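You operate a simulated robot arm through the tools that you are given. There is no shell and no other tool. Be economical: measure what you need, move in short steps, check, and stop when the job is done.

The job below is to be done with a simulated two-armed robot. You get a single attempt, and the scene is never put back.

## Task
Clamp the grey knobbed board on the small red cover.
Fine: unscrew the table clamp, slide the board under, screw its blue knob down; stand the grey iron block on the cover's other end.

It is judged by the outcome, as a careful person would: the job done as asked, and still so three seconds after it is handed in. It fails if anything else is knocked over, pushed out of place, dropped, spilled or broken. Lids that push on must go on centred and level and be pressed home; caps that screw on are set level and turned clockwise until they are tight.

## Robot
Two 6-joint arms with two-finger parallel grippers on one trunk, on a base that drives. Base frame: it is fixed to the floor where the robot stands at the start and does not move with it; the origin is under the middle of the robot, x ahead of it, y to its left, z up; the surface under the hand at the start is at about z = 900. Units: mm, rad, N and s.
The left shoulder is at the start at [50, 170, 1110], the right one opposite. Each reaches about 1092 mm from its shoulder. Places, roughly: black clamp knob [4900, -1300, 900]; blue clamp knob [600, 0, 1000]; blue knobbed board (16x12x5 cm) [1200, 100, 900]; green knobbed board (20x15x5 cm) [1600, 100, 900]; grey knobbed board (18x13x5 cm) [700, 100, 900]; small red cover (30x18x1 cm) [700, 100, 900]. Payload 1.57 kg a hand.
The TCP of each hand is the grasp point between the finger pads, 30 mm short of the fingertips. In the tool frame z runs along the fingers and y along their closing line. The gripper opens to 80 mm. The fingers are 17 mm wide and 12 mm thick; the gripper's body (40 by 82 mm) begins 80 mm behind the TCP.
Orientation is told as [roll, pitch, yaw] about the base's x, y, z axes, in that order, counted from this pose: with the fingers straight down and closing along the base's y, the tool's x points along the base's -x, its y along +y and its z along -z.

## Interface
- The arms move only by the tool send_rows. It takes "left_plan", "right_plan" or both (then of equal length, played together; a hand with none holds still); each is a list of rows, each an object of numbers (a shift or turn left out is 0, a gripper value left out holds the last): "x", "y", "z": the shift along the base's x, y, z in mm; "ax", "ay", "az": the turn, a rotation vector about the base's x, y, z in rad; "claw": the finger opening in mm, from 0 to 80. In form: [{"x": .., "y": .., "z": .., "ax": .., "ay": .., "az": .., "claw": ..}, ...]. A call has 1 to 12 rows; each row shifts and turns the commanded pose from where the row before left it. Each row takes 0.2 s and may step no farther than 50 mm and 0.15 rad from the row before; otherwise, or with a gripper value out of range, the whole call is refused. A pose out of reach is approached as far as the arm can. The call stops where the force on the tool passes 90 N (or 10 N more than at its start, if that is more) or the arm is blocked; 0.2 s more then pass. Each finger travels about 45 mm/s and halts on what it meets, pressing with about 35 N; the grip force reading is that of the motor and also rises with nothing between the fingers. The clock runs only during rows and for 0.2 s after the last one: add rows that do not move to give the fingers time. It gives the time, the measured TCP pose, the force on the tool (base axes), the opening and the grip force at its end, in the units of the frame above (readings bear some noise), with the torque about the TCP (base axes, N m) and any sound that the robot's microphone picked up, and new pictures: "show" is both (left out), scene, wrist or none (wrist: the cameras of the hands that moved).
- Cameras (640 x 400 px; columns grow to the right, rows downward): "scene" is now at [30.4, 33.8, 1673.9]; the picture's right is [0.43, -0.90, 0.00], its down [-0.71, -0.34, -0.62] and it looks along [0.56, 0.27, -0.78] (base axes); focal length 292 px, centre (320, 200). "left" rides on the left gripper at [72, 7, -122] in its tool frame; the picture's right is [-0.09, 1.00, 0.00], its down [-0.84, -0.08, -0.54] and it looks along [-0.54, -0.05, 0.84] (tool axes); focal length 238 px, centre (320, 200). "right" rides on the right gripper at [72, -7, -122] in its tool frame; the picture's right is [0.09, 1.00, 0.00], its down [-0.84, 0.08, -0.54] and it looks along [-0.54, 0.05, 0.84] (tool axes); focal length 238 px, centre (320, 200). There is no depth. A picture from a camera that has moved, and an enlarged one, comes with that camera's place and axes in the base frame and with its lens.
- raise_lower(by): slides the trunk up (or, below 0, down) by that many mm; the arms and the scene camera ride with it, the base frame stays. It gives what a move gives, with no picture.
- roll_base(legs): drives the robot by 1 to 6 legs, each [ahead, left, turn to the left] in mm, mm and rad, along the robot's own axes; the way and the turn of a leg run together, so that a leg with both is an arc; at most 1500 mm and 3.142 rad a leg. The arms and the cameras ride along, it lands a little off, and it stops where it bumps. It gives what a move gives, and a new picture of the scene camera.
- aim_head(pan, tilt): turns the head with the scene camera to pan (to the left, within 1.501 rad either way) and tilt (down, from -0.506 to 1.204), counted from straight ahead of the robot. It gives what a move gives, and a new picture of the scene camera.
- inspect(camera, box): a new picture of the part [left, top, right, bottom] of that camera's present view, enlarged. It takes no simulated time.
- finish_job(): hands the job in; it is judged then, once.

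Go step by step. Nothing tells you exact positions but the pictures and the camera data: compare them with the known pose of the tool, close in by small moves and look again before you grip or let go. The budget is 120 turns and 260 pictures, counting those below and the enlarged ones. Unless the task says otherwise, let go and move clear before handing in, and close with one line.

The tools are called after "Call:" by a JSON object that holds its "op" and its "data". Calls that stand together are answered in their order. send_rows: Moves the arms, as the interface text tells. Its arguments: {"type":"object","properties":{"left_plan":{"type":"array"},"right_plan":{"type":"array"},"show":{"type":"string","enum":["both","scene","wrist","none"]}},"required":[]} The other tools are called the same way: raise_lower (by) slides the trunk up or down; roll_base (legs) drives the base; aim_head (pan, tilt) turns the head that bears the scene camera; inspect (camera, box) takes an enlarged picture of a part of a camera's view; finish_job () hands the job in.

At the start:

```text
time: 0.0
left_tool_pos: [521.1, 403.1, 1000.0]
left_orientation: [-0.001, 0.001, 0.0]
left_force: [0.5, -0.6, 0.0]
left_wrist_torque: [0.01, -0.02, -0.02]
left_finger_gap: 80.1
left_gripper_force: 0.1
right_tool_pos: [738.2, -143.4, 1000.3]
right_orientation: [0.0, -0.002, -0.001]
right_force: [0.0, -0.8, 0.7]
right_wrist_torque: [-0.01, -0.02, 0.0]
right_finger_gap: 80.0
right_gripper_force: 0.1
trunk travel left (down, up): [-725.0, 245.0]
robot x, y, heading: [1.3, 1.8, 0.001]
head pan, tilt: [0.447, 0.899]
```

scene: 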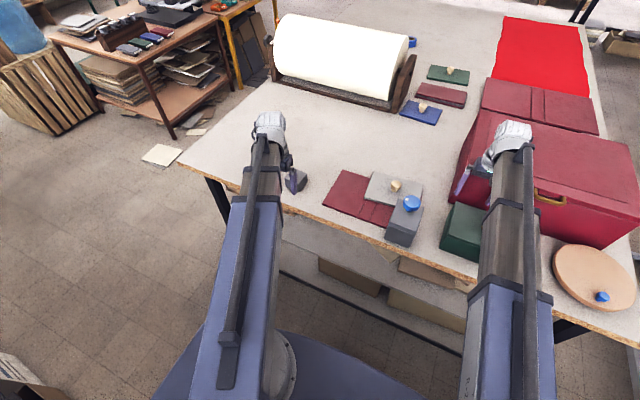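
right: 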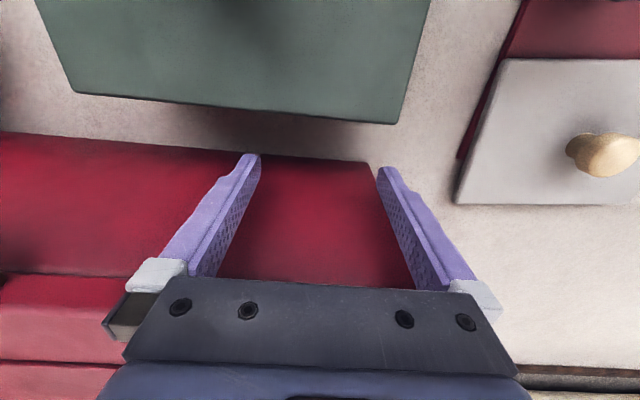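
left: 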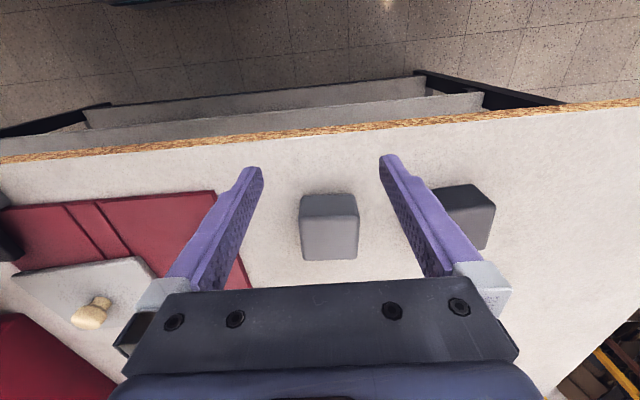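

I see the small red cover at the near table edge with the grey board lying partly on/next to it, the blue-knobbed clamp close by, and grey blocks near the left hand. I'll enlarge the views before moving.

Call:
{"op": "inspect", "data": {"camera": "scene", "box": [260, 140, 460, 265]}}

Call:
{"op": "inspect", "data": {"camera": "left", "box": [0, 100, 320, 400]}}

Call:
{"op": "inspect", "data": {"camera": "left", "box": [260, 130, 540, 300]}}

```text
3.20 times, centred on (360, 202) of scene
camera zoom: at [30.4, 33.8, 1673.9], right [0.43, -0.9, 0.0], down [-0.71, -0.34, -0.62], along [0.56, 0.27, -0.78], focal length 934 px, centre (192, 192)
```

zoom: 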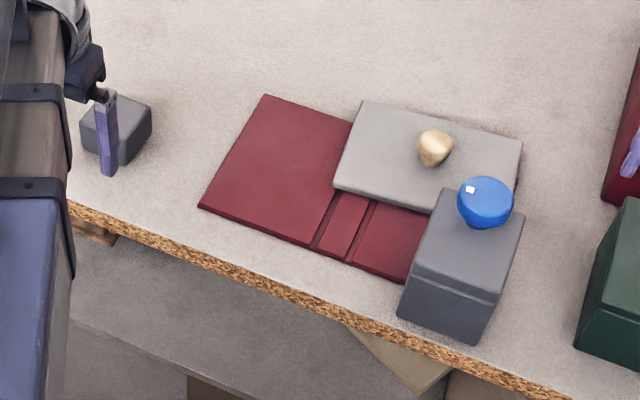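

```text
1.33 times, centred on (160, 250) of left
camera zoom: at [449.4, 410.0, 1121.9], right [0.09, 1.0, 0.0], down [0.84, -0.08, 0.54], along [0.54, -0.05, -0.84], focal length 318 px, centre (533, 133)
```

zoom: 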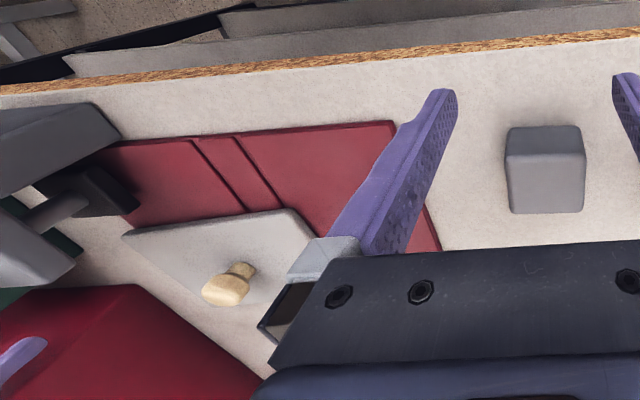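

```text
2.29 times, centred on (400, 215) of left
camera zoom: at [449.4, 410.0, 1121.9], right [0.09, 1.0, 0.0], down [0.84, -0.08, 0.54], along [0.54, -0.05, -0.84], focal length 545 px, centre (137, 166)
```

zoom: 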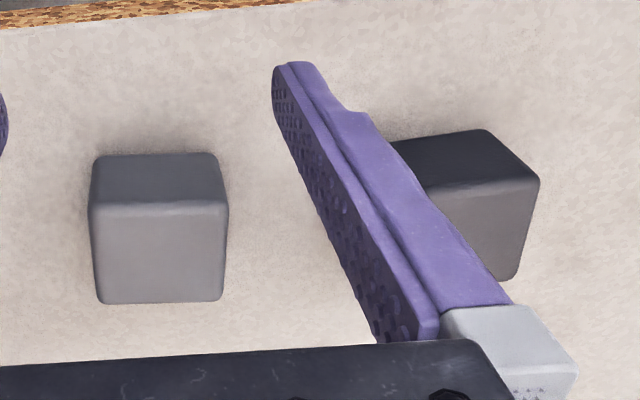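

The cover spans about x 564–742, y −17–283, and the board overhangs it at the far side. I need a better view of the clamp, so I'll raise the left hand and bring it towards the clamp.

Call:
{"op": "send_rows", "data": {"left_plan": [{"z": 50}, {"z": 50}, {"y": -50}, {"y": -50}, {"y": -50}, {"y": -50}, {"x": -40}, {"x": -40}], "right_plan": [{"z": 30}, {"z": 30, "az": 0.15}, {"az": 0.15}, {"az": 0.15}, {"az": 0.15}, {"az": 0.15}, {"az": 0.15}, {"az": 0.15}]}}

```text
time: 1.8
left_tool_pos: [455.8, 204.1, 1000.8]
left_orientation: [0.0, 0.003, 0.0]
left_force: [0.0, 0.5, 0.6]
left_wrist_torque: [-0.03, 0.02, -0.02]
left_finger_gap: 80.1
left_gripper_force: 0.1
left hand out of reach, approached as far as the arm can: row 1, 2, 7, 8
right_tool_pos: [737.4, -146.9, 1000.1]
right_orientation: [0.0, 0.0, 1.053]
right_force: [-8.1, -4.3, 2.5]
right_wrist_torque: [0.11, -0.45, -0.3]
right_finger_gap: 75.7
right_gripper_force: 0.1
right hand out of reach, approached as far as the arm can: row 1, 2
trunk travel left (down, up): [-725.0, 245.0]
robot x, y, heading: [1.1, -1.5, 0.0]
head pan, tilt: [0.447, 0.899]
camera scene: at [29.5, 33.3, 1674.0], right [0.43, -0.9, 0.0], down [-0.71, -0.34, -0.62], along [0.56, 0.27, -0.78], focal length 292 px, centre (320, 200)
camera right: at [708.8, -212.1, 1121.9], right [-0.91, 0.41, 0.0], down [0.35, 0.76, 0.54], along [0.22, 0.49, -0.84], focal length 238 px, centre (320, 200)
camera left: at [384.0, 210.9, 1122.4], right [0.09, 1.0, 0.0], down [0.84, -0.08, 0.54], along [0.54, -0.05, -0.84], focal length 238 px, centre (320, 200)
```

scene: 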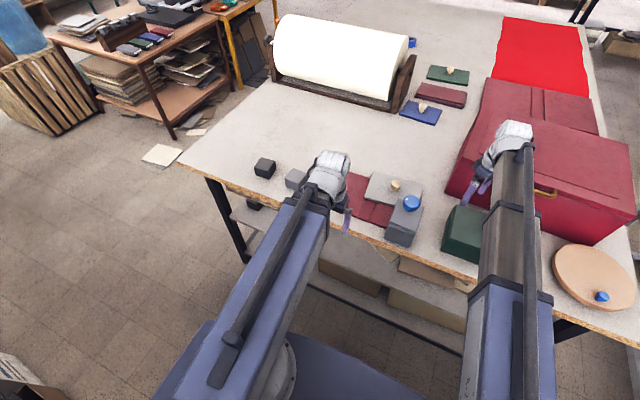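
right: 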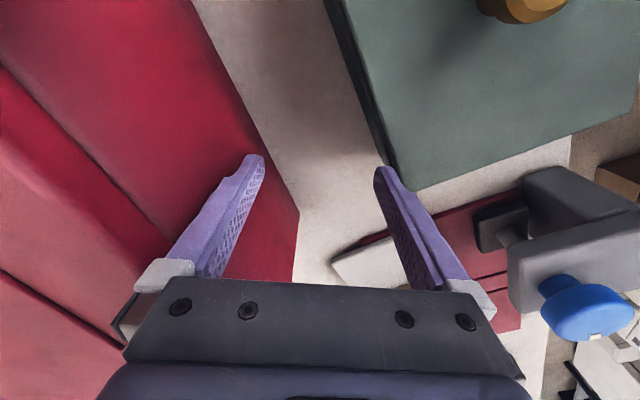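
left: 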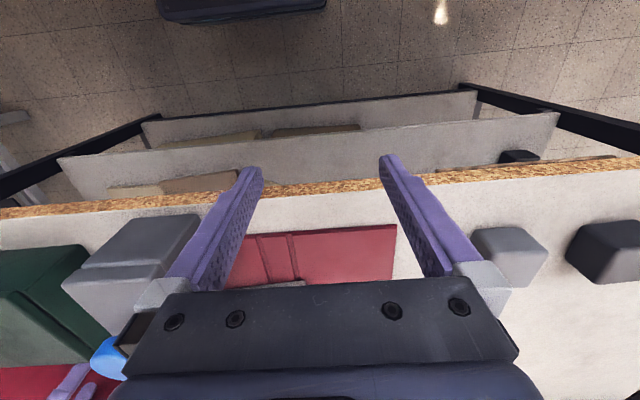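

The clamp is a C-shape with an overhanging arm, a blue knob and a black foot. The right finger seems to be touching something, so I raise the trunk to lift both hands clear.

Call:
{"op": "raise_lower", "data": {"by": 150}}

Call:
{"op": "aim_head", "data": {"pan": 0.1, "tilt": 1.0}}

Call:
{"op": "inspect", "data": {"camera": "right", "box": [0, 0, 640, 400]}}

Call:
{"op": "inspect", "data": {"camera": "left", "box": [0, 0, 640, 400]}}

```text
time: 3.5
left_tool_pos: [456.6, 205.4, 1149.5]
left_orientation: [-0.001, 0.001, 0.0]
left_force: [-0.1, -0.4, -0.5]
left_wrist_torque: [0.04, -0.02, -0.02]
left_finger_gap: 79.9
left_gripper_force: 0.1
right_tool_pos: [738.3, -144.6, 1148.7]
right_orientation: [0.0, -0.001, 1.051]
right_force: [-0.9, 0.4, 0.4]
right_wrist_torque: [-0.02, -0.01, -0.01]
right_finger_gap: 79.9
right_gripper_force: 0.0
trunk travel left (down, up): [-875.0, 95.0]
robot x, y, heading: [1.7, -0.4, -0.004]
head pan, tilt: [0.447, 0.899]
```

```text
time: 4.4
left_tool_pos: [456.7, 206.4, 1148.6]
left_orientation: [0.001, 0.002, 0.002]
left_force: [0.1, -0.4, 0.2]
left_wrist_torque: [-0.02, 0.01, 0.0]
left_finger_gap: 79.9
left_gripper_force: 0.1
right_tool_pos: [739.8, -144.8, 1150.5]
right_orientation: [0.0, -0.002, 1.051]
right_force: [0.4, 0.2, 0.0]
right_wrist_torque: [0.03, -0.01, 0.0]
right_finger_gap: 79.9
right_gripper_force: 0.1
trunk travel left (down, up): [-875.0, 95.0]
robot x, y, heading: [2.1, 0.7, 0.001]
head pan, tilt: [0.099, 1.0]
camera scene: at [31.6, 8.1, 1816.6], right [0.1, -0.99, 0.0], down [-0.84, -0.08, -0.54], along [0.54, 0.05, -0.84], focal length 292 px, centre (320, 200)
```

scene: 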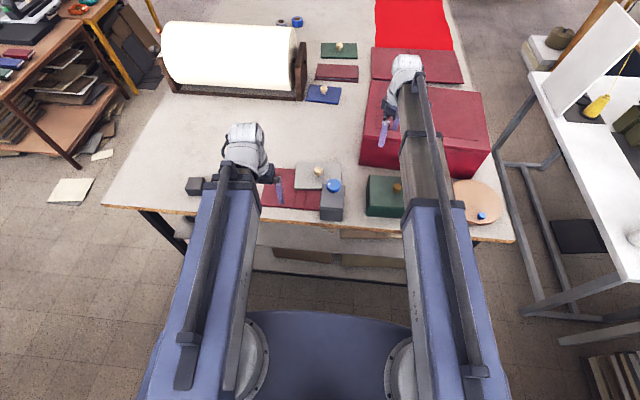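

```text
1.00 times, centred on (320, 200) of right (not enlarged: the box is as wide or as high as the picture)
camera zoom: at [709.7, -211.3, 1271.5], right [-0.91, 0.42, 0.0], down [0.35, 0.76, 0.54], along [0.23, 0.49, -0.84], focal length 238 px, centre (320, 200)
```

zoom: 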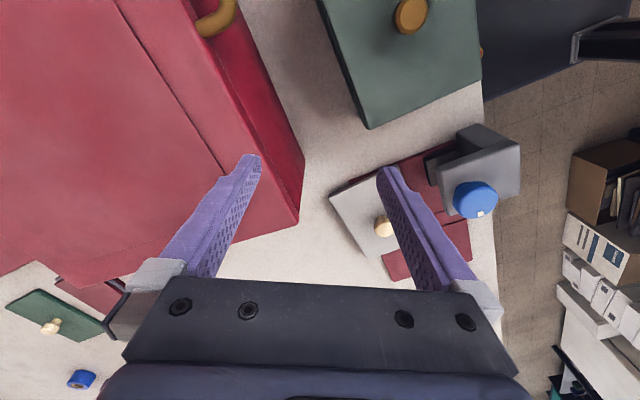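

```text
1.00 times, centred on (320, 200) of left (not enlarged: the box is as wide or as high as the picture)
camera zoom: at [384.8, 211.6, 1272.1], right [0.09, 1.0, 0.0], down [0.84, -0.08, 0.54], along [0.54, -0.05, -0.84], focal length 238 px, centre (320, 200)
```

zoom: 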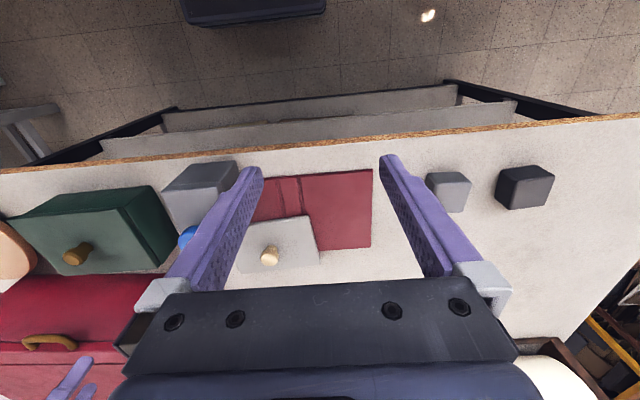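

The light-grey block is the iron one, and the black block beside it is a decoy. I enlarge the clamp from the right hand and from the scene camera.

Call:
{"op": "inspect", "data": {"camera": "right", "box": [320, 100, 560, 300]}}

Call:
{"op": "inspect", "data": {"camera": "scene", "box": [230, 140, 390, 240]}}

Call:
{"op": "inspect", "data": {"camera": "left", "box": [120, 120, 400, 300]}}

```text
2.00 times, centred on (440, 200) of right
camera zoom: at [709.7, -211.3, 1271.5], right [-0.91, 0.42, 0.0], down [0.35, 0.76, 0.54], along [0.23, 0.49, -0.84], focal length 477 px, centre (80, 200)
```

zoom: 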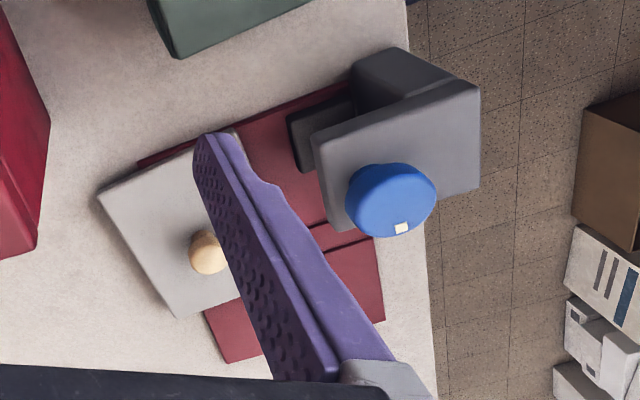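

```text
4.00 times, centred on (310, 190) of scene
camera zoom: at [31.6, 8.1, 1816.6], right [0.1, -0.99, 0.0], down [-0.84, -0.08, -0.54], along [0.54, 0.05, -0.84], focal length 1167 px, centre (360, 240)
```

zoom: 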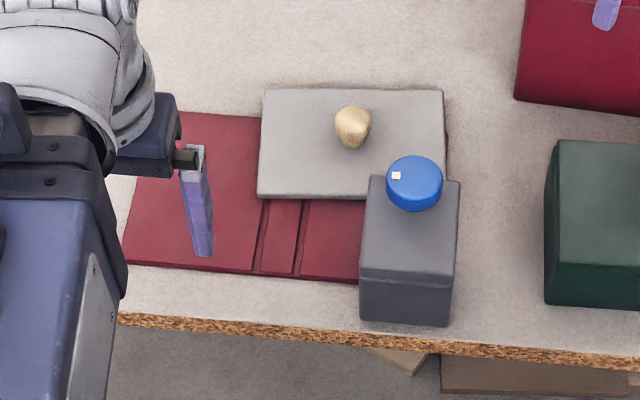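

```text
2.22 times, centred on (260, 210) of left
camera zoom: at [384.8, 211.6, 1272.1], right [0.09, 1.0, 0.0], down [0.84, -0.08, 0.54], along [0.54, -0.05, -0.84], focal length 530 px, centre (453, 178)
```

zoom: 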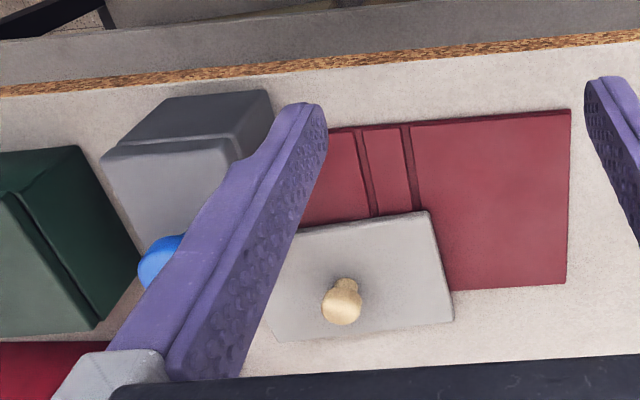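

Knob is near (605, 18, 1015), about 48 mm across, and the arm top is around z 985. I turn the left hand to look at the clamp from the side and move the right hand in over the knob's side of the table.

Call:
{"op": "send_rows", "data": {"left_plan": [{"az": -0.15, "x": 15}, {"az": -0.15, "x": 15}, {"az": -0.15, "x": 15}, {"az": -0.15, "x": 15}, {"az": -0.15, "x": 15, "y": 10}, {"az": -0.15, "x": 15, "y": 10}, {"az": -0.15, "x": 15, "y": 10}, {"az": -0.15, "x": 15, "y": 10}, {"az": -0.15, "x": 10, "y": 10, "z": -20}, {"az": -0.15, "x": 10, "z": -30}, {"ax": -0.15, "z": -30}, {"ax": -0.15, "z": -30}], "show": "wrist"}}

```text
time: 7.0
left_tool_pos: [593.8, 255.3, 1158.9]
left_orientation: [-0.02, -0.299, -1.499]
left_force: [0.5, -0.1, 0.3]
left_wrist_torque: [-0.02, 0.0, 0.0]
left_finger_gap: 80.1
left_gripper_force: 0.2
left hand out of reach, approached as far as the arm can: row 9, 10, 11, 12
right_tool_pos: [739.7, -144.8, 1151.0]
right_orientation: [-0.001, -0.002, 1.048]
right_force: [-0.1, -0.7, -0.9]
right_wrist_torque: [-0.02, -0.02, 0.01]
right_finger_gap: 80.0
right_gripper_force: 0.1
trunk travel left (down, up): [-875.0, 95.0]
robot x, y, heading: [-1.7, -1.2, -0.003]
head pan, tilt: [0.099, 1.0]
camera left: at [597.0, 360.5, 1254.9], right [1.0, -0.02, 0.01], down [-0.02, -0.64, 0.77], along [-0.01, -0.77, -0.64], focal length 238 px, centre (320, 200)
```

left: 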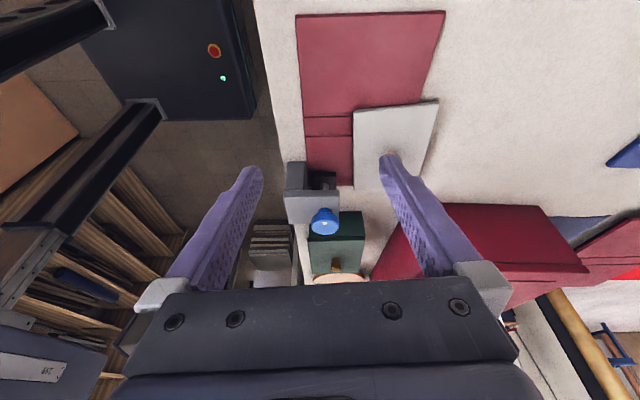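

The view shows the clamp, though the hand didn't descend as commanded. I'll test going down further.

Call:
{"op": "send_rows", "data": {"left_plan": [{"z": -30}, {"z": -30}, {"z": -30}, {"z": -30}], "show": "wrist"}}

Call:
{"op": "inspect", "data": {"camera": "left", "box": [240, 60, 480, 300]}}

```text
time: 8.0
left_tool_pos: [595.2, 256.2, 1160.1]
left_orientation: [-0.021, -0.297, -1.494]
left_force: [-0.3, 0.0, 0.8]
left_wrist_torque: [0.02, -0.03, 0.04]
left_finger_gap: 80.0
left_gripper_force: 0.1
left hand out of reach, approached as far as the arm can: row 1, 2, 3, 4
right_tool_pos: [739.4, -144.7, 1149.9]
right_orientation: [-0.001, -0.002, 1.051]
right_force: [0.1, -0.5, 0.9]
right_wrist_torque: [0.01, -0.02, 0.0]
right_finger_gap: 79.8
right_gripper_force: 0.0
trunk travel left (down, up): [-875.0, 95.0]
robot x, y, heading: [-0.7, -0.3, -0.007]
head pan, tilt: [0.099, 1.0]
camera left: at [596.8, 359.8, 1255.1], right [1.0, -0.02, 0.01], down [-0.02, -0.64, 0.76], along [-0.01, -0.76, -0.64], focal length 238 px, centre (320, 200)
```

left: 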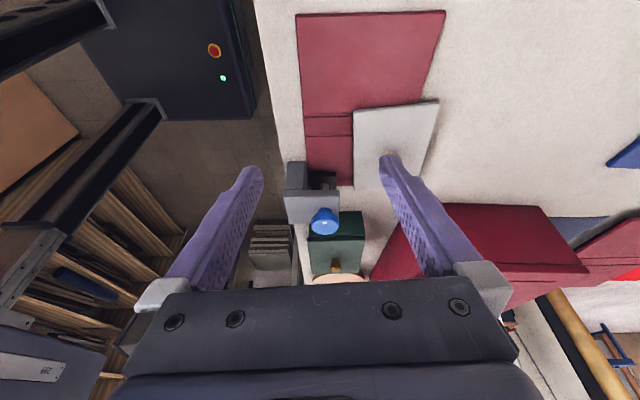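

```text
1.67 times, centred on (360, 180) of left
camera zoom: at [596.8, 359.8, 1255.1], right [1.0, -0.02, 0.01], down [-0.02, -0.64, 0.76], along [-0.01, -0.76, -0.64], focal length 397 px, centre (253, 233)
```

zoom: 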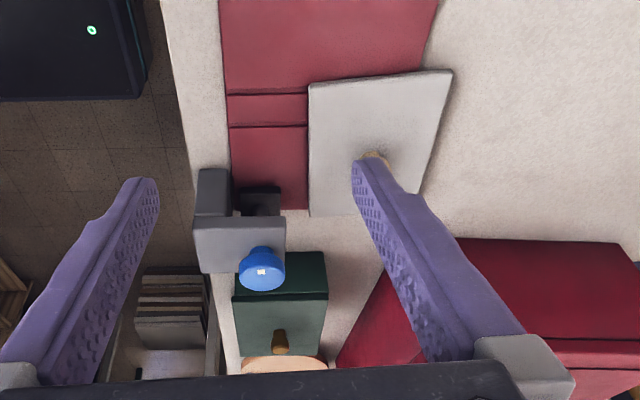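

The tilt seems to limit the left arm, so I undo it and test descending again. I also try the right hand going back along −x to learn its reach.

Call:
{"op": "send_rows", "data": {"left_plan": [{"ax": 0.15}, {"ax": 0.15}, {"z": -30}, {"z": -30}, {"z": -30}], "right_plan": [{"x": -20, "y": 20}, {"x": -20, "y": 20}, {"x": -20, "y": 20}, {"x": -20, "y": 20}, {"x": -20, "y": 20}], "show": "none"}}

```text
time: 9.2
left_tool_pos: [594.9, 257.4, 1150.8]
left_orientation: [-0.001, 0.001, -1.499]
left_force: [0.7, 0.0, 0.5]
left_wrist_torque: [0.0, -0.02, -0.04]
left_finger_gap: 80.2
left_gripper_force: 0.0
left hand out of reach, approached as far as the arm can: row 1, 3, 4, 5
right_tool_pos: [638.6, -44.5, 1150.6]
right_orientation: [0.002, 0.001, 1.048]
right_force: [-0.8, 0.9, -0.3]
right_wrist_torque: [0.0, 0.0, 0.0]
right_finger_gap: 79.8
right_gripper_force: 0.0
trunk travel left (down, up): [-875.0, 95.0]
robot x, y, heading: [-1.7, 0.2, 0.004]
head pan, tilt: [0.099, 1.0]
```

Vertical moves of the arms seem refused while horizontal ones work. I'll test small vertical steps on both.

Call:
{"op": "send_rows", "data": {"left_plan": [{"z": 10}, {"z": 10}, {"z": 10}], "right_plan": [{"z": -10}, {"z": -10}, {"z": -10}], "show": "none"}}

Call:
{"op": "send_rows", "data": {"left_plan": [{"z": -10}, {"z": -10}, {"z": -10}], "right_plan": [{"z": 10}, {"z": 10}, {"z": 10}], "show": "none"}}

```text
time: 10.0
left_tool_pos: [594.7, 256.6, 1149.7]
left_orientation: [-0.001, 0.002, -1.499]
left_force: [-0.9, 0.3, -0.1]
left_wrist_torque: [-0.03, -0.01, 0.0]
left_finger_gap: 80.1
left_gripper_force: 0.1
left hand out of reach, approached as far as the arm can: row 1, 2, 3
right_tool_pos: [638.5, -44.3, 1149.5]
right_orientation: [-0.001, 0.0, 1.049]
right_force: [0.0, 0.5, -0.1]
right_wrist_torque: [-0.01, 0.01, -0.01]
right_finger_gap: 80.0
right_gripper_force: 0.0
right hand out of reach, approached as far as the arm can: row 1, 2, 3
trunk travel left (down, up): [-875.0, 95.0]
robot x, y, heading: [1.2, -0.4, -0.0]
head pan, tilt: [0.099, 1.0]
```

```text
time: 10.8
left_tool_pos: [594.1, 256.1, 1150.5]
left_orientation: [0.002, 0.002, -1.499]
left_force: [-0.5, 0.1, 0.6]
left_wrist_torque: [-0.01, 0.02, 0.01]
left_finger_gap: 79.8
left_gripper_force: 0.1
left hand out of reach, approached as far as the arm can: row 1, 2, 3
right_tool_pos: [638.8, -44.1, 1150.9]
right_orientation: [-0.001, -0.001, 1.047]
right_force: [0.4, -0.8, 0.7]
right_wrist_torque: [0.0, 0.03, -0.01]
right_finger_gap: 79.9
right_gripper_force: 0.0
right hand out of reach, approached as far as the arm can: row 1, 2, 3
trunk travel left (down, up): [-875.0, 95.0]
robot x, y, heading: [1.3, 1.0, 0.001]
head pan, tilt: [0.099, 1.0]
```

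The arms move only in the horizontal plane, so height comes from the trunk and is shared by both hands. I park the right hand off the table, tilt the left hand to look sideways at the clamp, and lower the trunk.

Call:
{"op": "send_rows", "data": {"left_plan": [{"ax": -0.15}, {"ax": -0.15}, {"ax": -0.15}, {"ax": -0.1}, {}, {}], "right_plan": [{"x": -36, "y": -34}, {"x": -36, "y": -34}, {"x": -36, "y": -34}, {"x": -36, "y": -34}, {"x": -36, "y": -34}, {"x": -36, "y": -34}], "show": "none"}}

Call:
{"op": "raise_lower", "data": {"by": -130}}

Call:
{"op": "inspect", "data": {"camera": "left", "box": [0, 0, 640, 400]}}

Call:
{"op": "inspect", "data": {"camera": "left", "box": [230, 60, 430, 260]}}

```text
time: 12.2
left_tool_pos: [593.6, 256.7, 1182.4]
left_orientation: [-0.042, -0.547, -1.489]
left_force: [0.0, 0.1, -0.1]
left_wrist_torque: [-0.02, 0.03, 0.0]
left_finger_gap: 80.1
left_gripper_force: 0.1
left hand out of reach, approached as far as the arm can: row 2, 3, 4
right_tool_pos: [448.7, -255.7, 1149.7]
right_orientation: [0.003, -0.002, 1.051]
right_force: [-0.2, 0.7, 0.8]
right_wrist_torque: [0.02, 0.01, -0.04]
right_finger_gap: 80.2
right_gripper_force: 0.1
right hand out of reach, approached as far as the arm can: row 6
trunk travel left (down, up): [-875.0, 95.0]
robot x, y, heading: [2.7, 0.3, -0.009]
head pan, tilt: [0.099, 1.0]
```

```text
time: 13.8
left_tool_pos: [593.9, 256.2, 1052.5]
left_orientation: [-0.044, -0.544, -1.487]
left_force: [0.3, -0.4, 0.5]
left_wrist_torque: [0.0, 0.04, 0.01]
left_finger_gap: 80.0
left_gripper_force: 0.0
right_tool_pos: [449.7, -253.8, 1020.6]
right_orientation: [0.0, 0.0, 1.051]
right_force: [-0.3, -0.3, -0.1]
right_wrist_torque: [-0.02, 0.01, 0.03]
right_finger_gap: 80.1
right_gripper_force: 0.0
trunk travel left (down, up): [-745.0, 225.0]
robot x, y, heading: [2.1, 4.8, -0.002]
head pan, tilt: [0.099, 1.0]
```

```text
1.00 times, centred on (320, 200) of left (not enlarged: the box is as wide or as high as the picture)
camera zoom: at [595.1, 381.6, 1118.8], right [1.0, -0.02, 0.01], down [-0.02, -0.44, 0.9], along [-0.01, -0.9, -0.44], focal length 238 px, centre (320, 200)
```

zoom: 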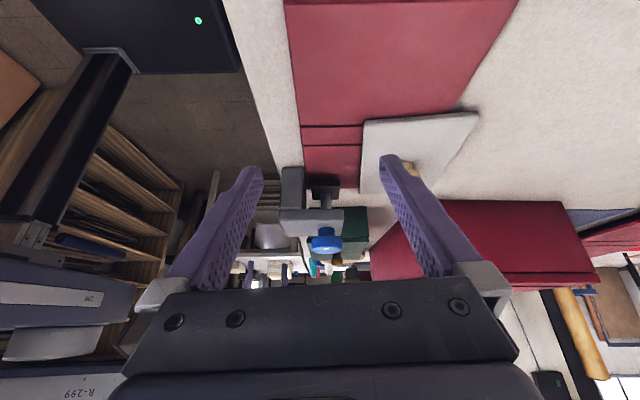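

```text
2.00 times, centred on (330, 160) of left
camera zoom: at [595.1, 381.6, 1118.8], right [1.0, -0.02, 0.01], down [-0.02, -0.44, 0.9], along [-0.01, -0.9, -0.44], focal length 477 px, centre (300, 280)
```

zoom: 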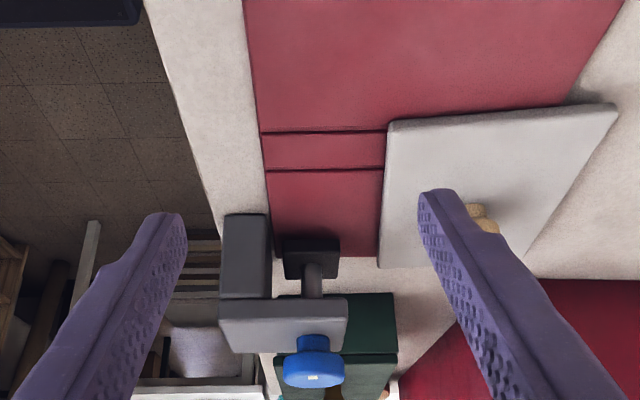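

The foot rests on the cover at about x 600, y 19, the knob spans about z 1003–1030, and the post stands at the cover's near edge. Next I level the left hand and park it off the table, raise the trunk, and bring the right hand over the knob with yaw turned back so it can turn counter-clockwise.

Call:
{"op": "raise_lower", "data": {"by": 80}}

Call:
{"op": "send_rows", "data": {"left_plan": [{"ax": 0.15}, {"ax": 0.15}, {"ax": 0.15}, {"ax": 0.1, "x": -10}, {"x": -25, "y": 10}, {"x": -25, "y": 10}, {"x": -25, "y": 10}, {"x": -25, "y": 10}, {}, {}, {}, {}], "right_plan": [{"az": -0.15}, {"az": -0.15}, {"az": -0.15}, {"az": -0.15}, {"az": -0.15}, {"az": -0.15}, {"az": -0.15}, {"az": -0.15}, {"az": -0.15}, {"az": -0.15}, {"az": -0.15}, {"az": -0.15}], "show": "none"}}

```text
time: 14.9
left_tool_pos: [592.8, 257.3, 1131.7]
left_orientation: [-0.044, -0.544, -1.488]
left_force: [0.6, -0.3, 0.0]
left_wrist_torque: [-0.01, -0.01, -0.01]
left_finger_gap: 79.9
left_gripper_force: 0.0
right_tool_pos: [449.6, -254.8, 1098.5]
right_orientation: [0.002, 0.0, 1.05]
right_force: [0.2, 0.3, 0.7]
right_wrist_torque: [-0.01, 0.0, 0.0]
right_finger_gap: 79.9
right_gripper_force: 0.2
trunk travel left (down, up): [-825.0, 145.0]
robot x, y, heading: [-2.7, -1.8, -0.004]
head pan, tilt: [0.099, 1.0]
```

```text
time: 17.5
left_tool_pos: [482.4, 297.4, 1099.8]
left_orientation: [0.002, 0.003, -1.499]
left_force: [0.7, -0.1, 0.1]
left_wrist_torque: [-0.02, -0.02, -0.03]
left_finger_gap: 80.4
left_gripper_force: 0.0
left hand out of reach, approached as far as the arm can: row 1, 2, 3
right_tool_pos: [450.0, -253.9, 1100.0]
right_orientation: [0.001, 0.001, -0.751]
right_force: [0.1, -0.6, 0.5]
right_wrist_torque: [0.03, -0.01, 0.05]
right_finger_gap: 79.9
right_gripper_force: 0.1
trunk travel left (down, up): [-825.0, 145.0]
robot x, y, heading: [-3.3, 1.9, 0.0]
head pan, tilt: [0.099, 1.0]
```

Both hands level. Now the right hand moves over the knob, turning on to about −1.5 rad.

Call:
{"op": "send_rows", "data": {"right_plan": [{"x": 19, "y": 34, "az": -0.1}, {"x": 19, "y": 34, "az": -0.1}, {"x": 19, "y": 34, "az": -0.1}, {"x": 19, "y": 34, "az": -0.1}, {"x": 19, "y": 34, "az": -0.1}, {"x": 19, "y": 34, "az": -0.1}, {"x": 19, "y": 34, "az": -0.1}, {"x": 19, "y": 34, "az": -0.05}]}}

```text
time: 19.3
left_tool_pos: [483.8, 298.6, 1099.4]
left_orientation: [0.001, 0.001, -1.5]
left_force: [0.7, 0.1, -0.6]
left_wrist_torque: [0.0, 0.0, -0.01]
left_finger_gap: 79.9
left_gripper_force: 0.0
right_tool_pos: [602.3, 19.5, 1099.9]
right_orientation: [0.002, -0.002, -1.501]
right_force: [-1.0, -0.2, 0.2]
right_wrist_torque: [0.0, -0.01, 0.01]
right_finger_gap: 80.1
right_gripper_force: 0.1
trunk travel left (down, up): [-825.0, 145.0]
robot x, y, heading: [-0.1, -1.5, -0.002]
head pan, tilt: [0.099, 1.0]
camera scene: at [32.0, 8.8, 1766.6], right [0.1, -1.0, 0.0], down [-0.84, -0.08, -0.54], along [0.54, 0.05, -0.84], focal length 292 px, centre (320, 200)
camera right: at [590.8, 90.5, 1221.3], right [0.99, 0.16, 0.0], down [0.13, -0.83, 0.54], along [0.09, -0.54, -0.84], focal length 238 px, centre (320, 200)
```

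scene: 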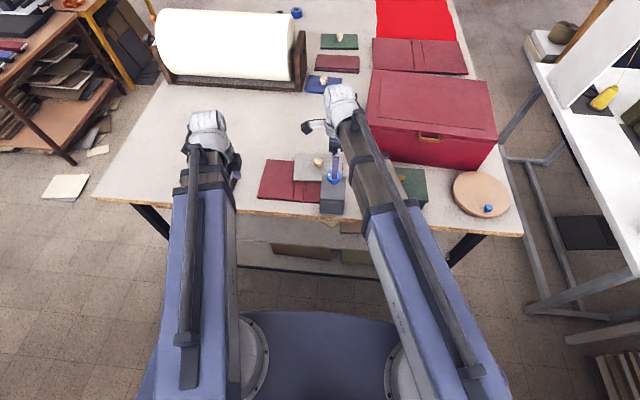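
right: 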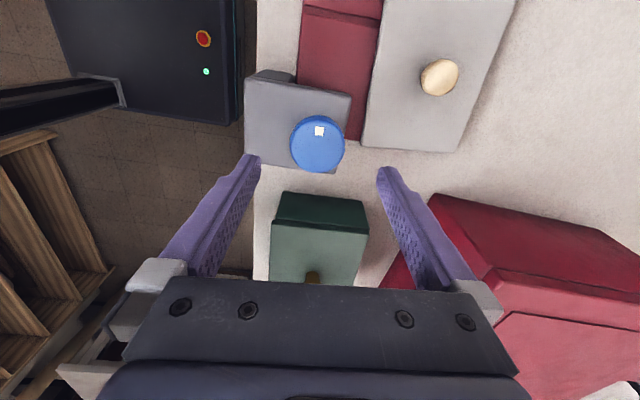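

The knob is at (600, 21) by the wrist view, right under the hand. I nudge, lower to z≈1033, and close.

Call:
{"op": "send_rows", "data": {"right_plan": [{"x": -2, "y": 2, "claw": 72}], "show": "none"}}

Call:
{"op": "raise_lower", "data": {"by": -66}}

Call:
{"op": "inspect", "data": {"camera": "right", "box": [160, 50, 480, 290]}}

Call:
{"op": "inspect", "data": {"camera": "scene", "box": [270, 120, 400, 230]}}

```text
time: 19.7
left_tool_pos: [483.7, 297.0, 1099.9]
left_orientation: [-0.001, 0.003, -1.499]
left_force: [0.1, -0.9, -1.0]
left_wrist_torque: [-0.03, 0.0, 0.0]
left_finger_gap: 80.1
left_gripper_force: 0.1
right_tool_pos: [599.6, 21.7, 1100.0]
right_orientation: [0.002, -0.001, -1.501]
right_force: [0.4, -0.4, 0.2]
right_wrist_torque: [0.02, 0.01, 0.0]
right_finger_gap: 72.1
right_gripper_force: 0.2
trunk travel left (down, up): [-825.0, 145.0]
robot x, y, heading: [0.9, 0.1, 0.003]
head pan, tilt: [0.099, 1.0]
```

```text
time: 20.8
left_tool_pos: [483.3, 296.8, 1034.5]
left_orientation: [0.0, 0.004, -1.499]
left_force: [0.3, 0.3, 0.2]
left_wrist_torque: [0.01, 0.02, -0.03]
left_finger_gap: 80.0
left_gripper_force: 0.1
right_tool_pos: [599.4, 19.8, 1033.0]
right_orientation: [0.002, -0.001, -1.499]
right_force: [0.9, -0.1, 0.3]
right_wrist_torque: [0.01, 0.0, 0.01]
right_finger_gap: 71.8
right_gripper_force: 0.0
trunk travel left (down, up): [-759.0, 211.0]
robot x, y, heading: [1.4, -2.4, -0.001]
head pan, tilt: [0.099, 1.0]
```

```text
1.67 times, centred on (320, 170) of right
camera zoom: at [588.2, 91.3, 1155.6], right [0.99, 0.16, 0.0], down [0.14, -0.83, 0.54], along [0.09, -0.54, -0.84], focal length 397 px, centre (320, 250)
```

zoom: 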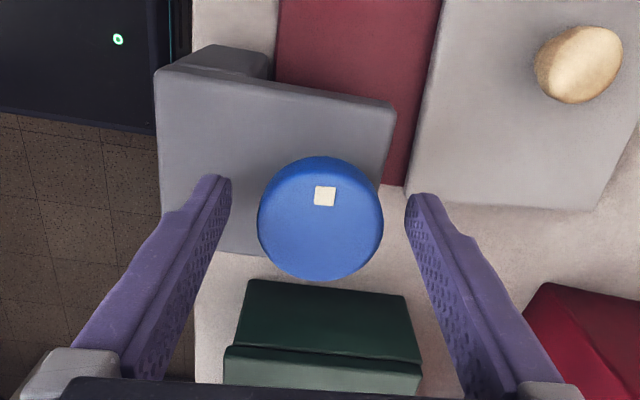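

```text
3.64 times, centred on (335, 175) of scene
camera zoom: at [31.4, 8.0, 1700.6], right [0.1, -1.0, 0.0], down [-0.84, -0.08, -0.54], along [0.54, 0.05, -0.84], focal length 1061 px, centre (266, 291)
```

zoom: 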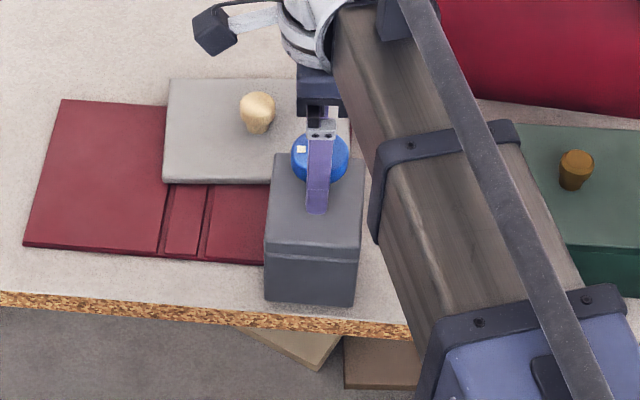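

The fingers straddle the knob, centred at (600, 22). I close on it and turn it counter-clockwise a first half-stroke.

Call:
{"op": "send_rows", "data": {"right_plan": [{"claw": 30}, {}, {}, {}], "show": "none"}}

Call:
{"op": "send_rows", "data": {"right_plan": [{"az": 0.15}, {"az": 0.15}, {"az": 0.15}, {"az": 0.15}, {"az": 0.15}, {"az": 0.15}]}}

```text
time: 21.8
left_tool_pos: [482.8, 296.6, 1033.6]
left_orientation: [0.001, 0.005, -1.499]
left_force: [-0.8, -0.5, 0.0]
left_wrist_torque: [0.01, 0.04, 0.0]
left_finger_gap: 80.1
left_gripper_force: 0.1
right_tool_pos: [599.0, 19.3, 1034.0]
right_orientation: [0.001, 0.001, -1.498]
right_force: [1.3, -0.8, 1.2]
right_wrist_torque: [0.05, -0.07, -0.01]
right_finger_gap: 47.3
right_gripper_force: 37.0
trunk travel left (down, up): [-759.0, 211.0]
robot x, y, heading: [-0.3, 6.4, 0.003]
head pan, tilt: [0.099, 1.0]
```

```text
time: 23.2
left_tool_pos: [483.7, 295.8, 1033.9]
left_orientation: [0.001, 0.003, -1.5]
left_force: [-0.2, -0.1, -0.4]
left_wrist_torque: [0.0, 0.01, 0.04]
left_finger_gap: 79.9
left_gripper_force: 0.0
right_tool_pos: [598.5, 19.8, 1033.9]
right_orientation: [0.001, 0.001, -0.596]
right_force: [-18.0, -7.0, -20.7]
right_wrist_torque: [-0.57, -0.38, -0.11]
right_finger_gap: 47.4
right_gripper_force: 44.9
trunk travel left (down, up): [-759.0, 211.0]
robot x, y, heading: [0.8, -1.8, 0.003]
head pan, tilt: [0.099, 1.0]
camera scene: at [30.7, 7.1, 1700.4], right [0.1, -1.0, 0.0], down [-0.84, -0.08, -0.54], along [0.54, 0.05, -0.84], focal length 292 px, centre (320, 200)
camera right: at [535.8, 54.2, 1155.6], right [0.48, 0.88, 0.0], down [0.74, -0.41, 0.54], along [0.47, -0.26, -0.84], focal length 238 px, centre (320, 200)
```

scene: 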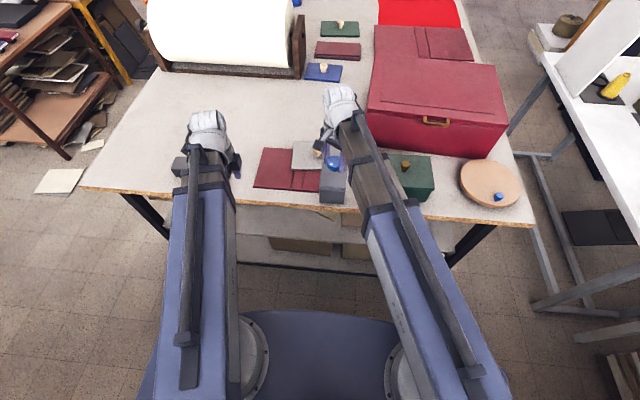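
right: 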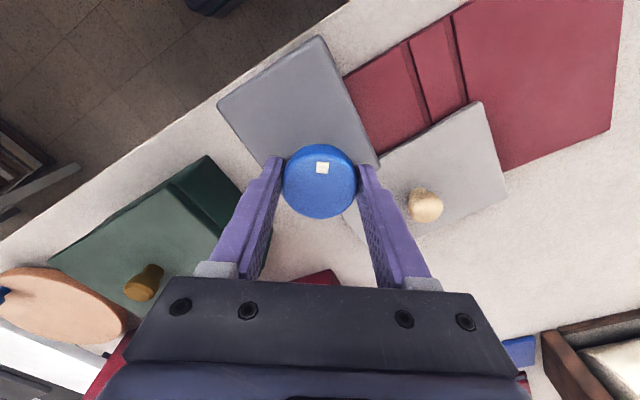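

The knob turns with the hand. The vertical force tells the screw is moving axially; I continue the stroke and watch the forces.

Call:
{"op": "send_rows", "data": {"right_plan": [{"az": 0.15}, {"az": 0.15}, {"az": 0.15}, {"az": 0.15}, {"az": 0.15}, {"az": 0.15}], "show": "none"}}

Call:
{"op": "inspect", "data": {"camera": "right", "box": [160, 50, 480, 290]}}

```text
time: 24.6
left_tool_pos: [483.1, 295.3, 1034.6]
left_orientation: [0.0, 0.004, -1.5]
left_force: [0.2, 0.4, 0.6]
left_wrist_torque: [0.03, -0.03, -0.03]
left_finger_gap: 80.1
left_gripper_force: 0.1
right_tool_pos: [601.3, 18.3, 1033.6]
right_orientation: [0.0, -0.003, 0.3]
right_force: [3.9, -15.3, 6.2]
right_wrist_torque: [-0.5, 0.14, -0.74]
right_finger_gap: 47.6
right_gripper_force: 45.1
trunk travel left (down, up): [-759.0, 211.0]
robot x, y, heading: [-2.5, 1.2, -0.001]
head pan, tilt: [0.099, 1.0]
```

```text
1.67 times, centred on (320, 170) of right
camera zoom: at [535.0, -9.3, 1155.8], right [-0.38, 0.92, 0.0], down [0.78, 0.32, 0.54], along [0.5, 0.21, -0.84], focal length 397 px, centre (320, 250)
```

zoom: 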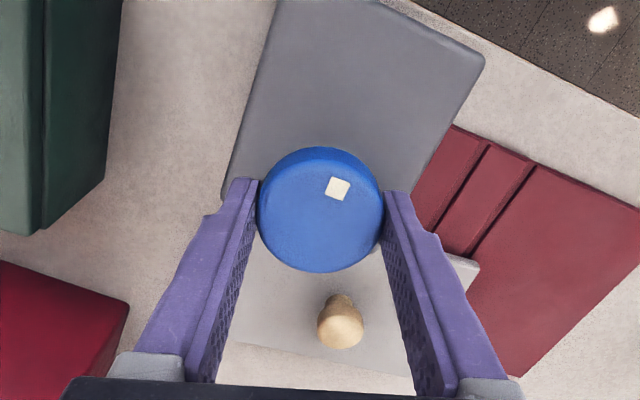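

It keeps turning with slight slip. I continue towards yaw ≈ 1.9.

Call:
{"op": "send_rows", "data": {"right_plan": [{"az": 0.15}, {"az": 0.15}, {"az": 0.15}, {"az": 0.15}, {"az": 0.15}, {"az": 0.15}, {"az": 0.15}, {"az": 0.15}, {"az": 0.15}, {"az": 0.15}], "show": "wrist"}}

Call:
{"op": "inspect", "data": {"camera": "right", "box": [160, 50, 480, 290]}}

```text
time: 26.8
left_tool_pos: [482.8, 298.0, 1033.7]
left_orientation: [-0.002, 0.004, -1.499]
left_force: [1.2, 0.4, -0.2]
left_wrist_torque: [-0.02, -0.02, -0.01]
left_finger_gap: 80.3
left_gripper_force: 0.0
right_tool_pos: [599.1, 19.9, 1033.7]
right_orientation: [0.003, 0.0, 1.8]
right_force: [-0.6, -0.6, -0.6]
right_wrist_torque: [0.17, 0.16, -0.98]
right_finger_gap: 47.7
right_gripper_force: 44.9
trunk travel left (down, up): [-759.0, 211.0]
robot x, y, heading: [-3.6, -1.4, -0.002]
head pan, tilt: [0.099, 1.0]
camera right: at [623.3, -48.1, 1155.4], right [-0.95, -0.32, 0.0], down [-0.26, 0.8, 0.54], along [-0.17, 0.51, -0.84], focal length 238 px, centre (320, 200)
```

right: 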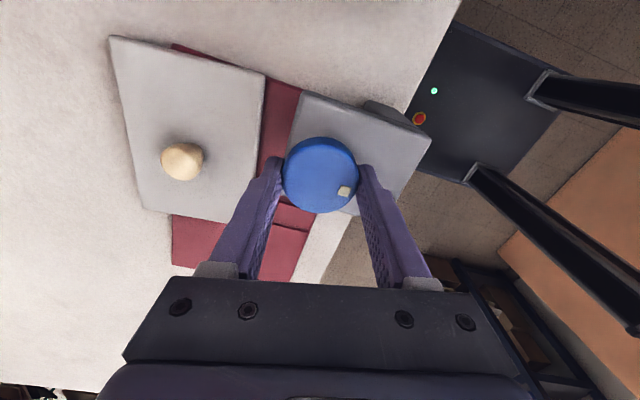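

```text
1.67 times, centred on (320, 170) of right
camera zoom: at [623.3, -48.1, 1155.4], right [-0.95, -0.32, 0.0], down [-0.26, 0.8, 0.54], along [-0.17, 0.51, -0.84], focal length 397 px, centre (320, 250)
```

zoom: 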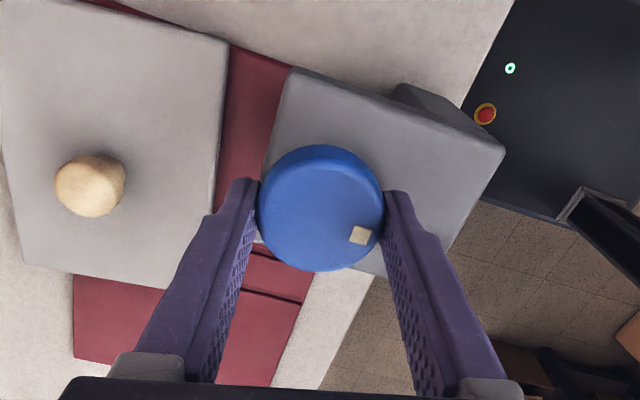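

The marker's base-frame angle shows the knob turned about 75° and then stuck, with the fingers slipping. I test turning the other way to see which direction is free.

Call:
{"op": "send_rows", "data": {"right_plan": [{"az": -0.15}, {"az": -0.15}, {"az": -0.15}, {"az": -0.15}], "show": "none"}}

Call:
{"op": "inspect", "data": {"camera": "right", "box": [160, 50, 480, 290]}}

```text
time: 27.8
left_tool_pos: [483.3, 297.0, 1033.5]
left_orientation: [0.0, 0.005, -1.501]
left_force: [-0.4, -0.2, -0.6]
left_wrist_torque: [0.0, 0.02, -0.01]
left_finger_gap: 79.8
left_gripper_force: 0.1
right_tool_pos: [600.6, 21.2, 1033.5]
right_orientation: [0.001, -0.001, 1.199]
right_force: [10.6, 0.8, 10.1]
right_wrist_torque: [-0.12, -0.16, 0.09]
right_finger_gap: 47.2
right_gripper_force: 44.8
trunk travel left (down, up): [-759.0, 211.0]
robot x, y, heading: [1.2, -0.1, 0.003]
head pan, tilt: [0.099, 1.0]
```

```text
1.67 times, centred on (320, 170) of right
camera zoom: at [581.5, -49.2, 1155.4], right [-0.96, 0.28, 0.0], down [0.23, 0.81, 0.54], along [0.15, 0.52, -0.84], focal length 397 px, centre (320, 250)
```

zoom: 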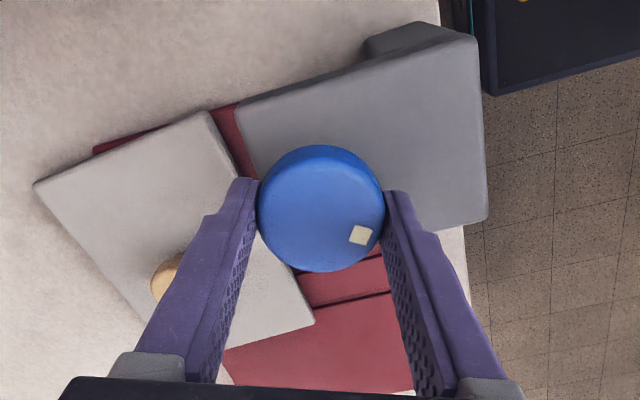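

Turning clockwise is free and pushes the hand up, which suggests this screw rises clockwise. I continue that way beyond the starting angle to confirm.

Call:
{"op": "send_rows", "data": {"right_plan": [{"az": -0.15}, {"az": -0.15}, {"az": -0.15}, {"az": -0.15}, {"az": -0.15}, {"az": -0.15}, {"az": -0.15}, {"az": -0.15}, {"az": -0.15}, {"az": -0.15}], "show": "wrist"}}

Call:
{"op": "inspect", "data": {"camera": "right", "box": [160, 50, 480, 290]}}

```text
time: 30.0
left_tool_pos: [484.6, 295.2, 1033.3]
left_orientation: [-0.001, 0.006, -1.5]
left_force: [0.4, 0.8, -0.1]
left_wrist_torque: [0.0, -0.01, 0.02]
left_finger_gap: 79.8
left_gripper_force: 0.0
right_tool_pos: [601.6, 18.2, 1032.7]
right_orientation: [0.002, -0.002, -0.304]
right_force: [23.0, -15.1, 12.2]
right_wrist_torque: [0.06, -0.69, 0.08]
right_finger_gap: 47.2
right_gripper_force: 45.1
trunk travel left (down, up): [-759.0, 211.0]
robot x, y, heading: [1.6, 0.7, -0.0]
head pan, tilt: [0.099, 1.0]
camera right: at [530.8, 32.8, 1154.5], right [0.21, 0.98, 0.0], down [0.82, -0.18, 0.55], along [0.53, -0.11, -0.84], focal length 238 px, centre (320, 200)
```

right: 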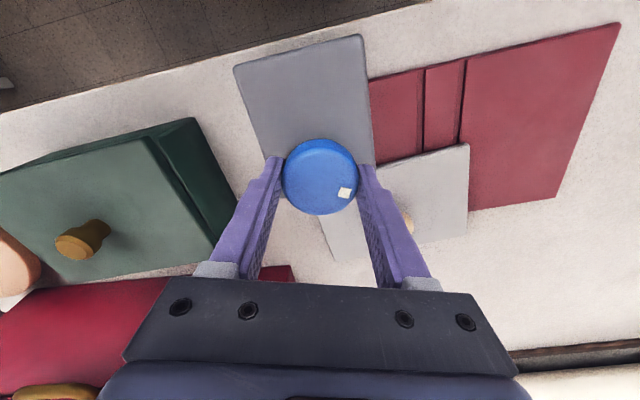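

```text
1.67 times, centred on (320, 170) of right
camera zoom: at [530.8, 32.8, 1154.5], right [0.21, 0.98, 0.0], down [0.82, -0.18, 0.55], along [0.53, -0.11, -0.84], focal length 397 px, centre (320, 250)
```

zoom: 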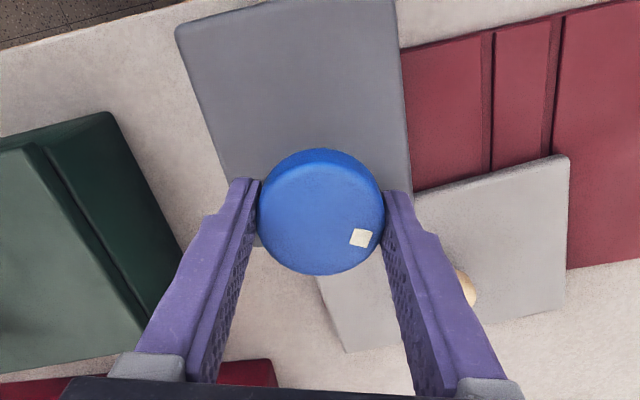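

No slip clockwise, past the starting angle. I turn on to yaw ≈ −1.8, then open and check whether the knob and foot have risen.

Call:
{"op": "send_rows", "data": {"right_plan": [{"az": -0.15}, {"az": -0.15}, {"az": -0.15}, {"az": -0.15}, {"az": -0.15}, {"az": -0.15}, {"az": -0.15}, {"az": -0.15}, {"az": -0.15}, {"az": -0.15}], "show": "none"}}

Call:
{"op": "send_rows", "data": {"right_plan": [{"claw": 72}, {}, {}, {"az": 0.15}, {"az": 0.15}], "show": "wrist"}}

Call:
{"op": "inspect", "data": {"camera": "right", "box": [160, 50, 480, 290]}}

Call:
{"op": "inspect", "data": {"camera": "left", "box": [0, 0, 640, 400]}}

```text
time: 32.2
left_tool_pos: [484.0, 295.2, 1034.2]
left_orientation: [-0.002, 0.005, -1.499]
left_force: [0.5, -0.4, 0.7]
left_wrist_torque: [-0.02, 0.02, 0.04]
left_finger_gap: 79.9
left_gripper_force: 0.1
right_tool_pos: [599.7, 18.6, 1034.2]
right_orientation: [0.0, -0.002, -1.801]
right_force: [-6.1, -18.0, -21.2]
right_wrist_torque: [-0.47, 0.36, 0.59]
right_finger_gap: 46.9
right_gripper_force: 45.4
trunk travel left (down, up): [-759.0, 211.0]
robot x, y, heading: [0.9, 0.7, 0.0]
head pan, tilt: [0.099, 1.0]
```

```text
time: 33.4
left_tool_pos: [483.1, 296.8, 1034.5]
left_orientation: [0.001, 0.004, -1.499]
left_force: [0.4, -0.1, -0.1]
left_wrist_torque: [-0.02, -0.01, -0.02]
left_finger_gap: 80.0
left_gripper_force: 0.1
right_tool_pos: [599.0, 21.5, 1034.8]
right_orientation: [0.001, 0.001, -1.498]
right_force: [0.3, -0.2, 0.5]
right_wrist_torque: [0.0, -0.04, -0.03]
right_finger_gap: 72.2
right_gripper_force: 0.1
trunk travel left (down, up): [-759.0, 211.0]
robot x, y, heading: [-1.3, 3.0, 0.005]
head pan, tilt: [0.099, 1.0]
camera right: at [588.0, 91.5, 1155.5], right [0.99, 0.16, 0.0], down [0.14, -0.83, 0.54], along [0.09, -0.53, -0.84], focal length 238 px, centre (320, 200)
```

right: 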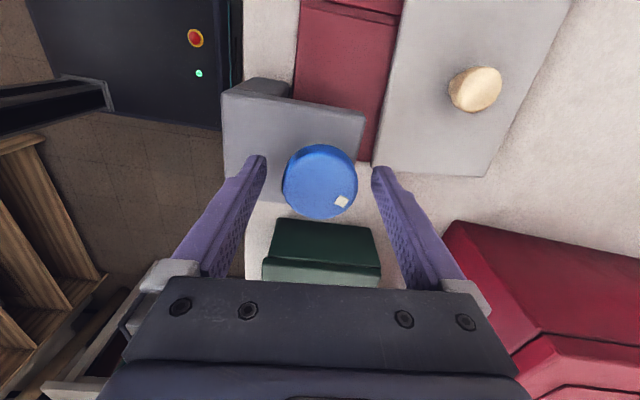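

```text
1.67 times, centred on (320, 170) of right
camera zoom: at [588.0, 91.5, 1155.5], right [0.99, 0.16, 0.0], down [0.14, -0.83, 0.54], along [0.09, -0.53, -0.84], focal length 397 px, centre (320, 250)
```

zoom: 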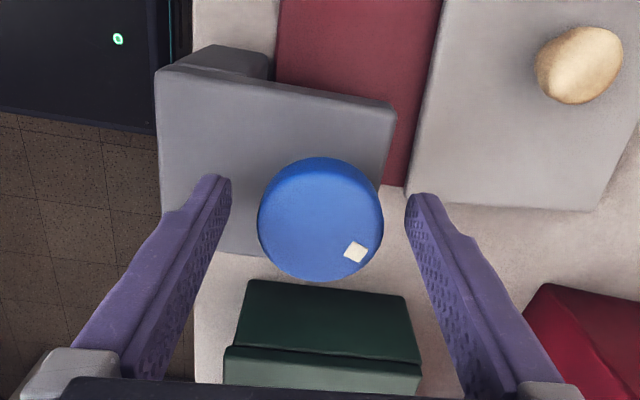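

```text
1.00 times, centred on (320, 200) of left (not enlarged: the box is as wide or as high as the picture)
camera zoom: at [485.3, 368.3, 1156.2], right [1.0, -0.02, 0.0], down [-0.02, -0.84, 0.54], along [-0.01, -0.54, -0.84], focal length 238 px, centre (320, 200)
```

zoom: 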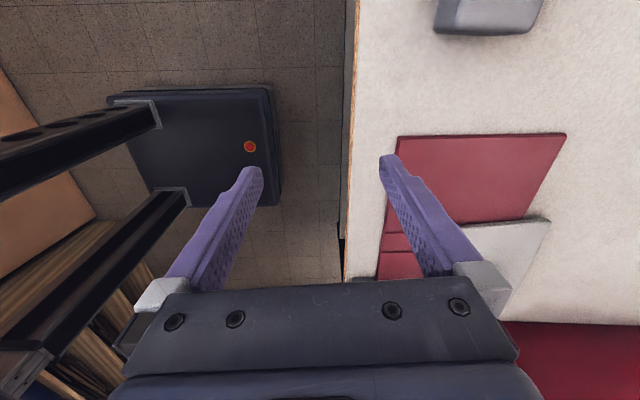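

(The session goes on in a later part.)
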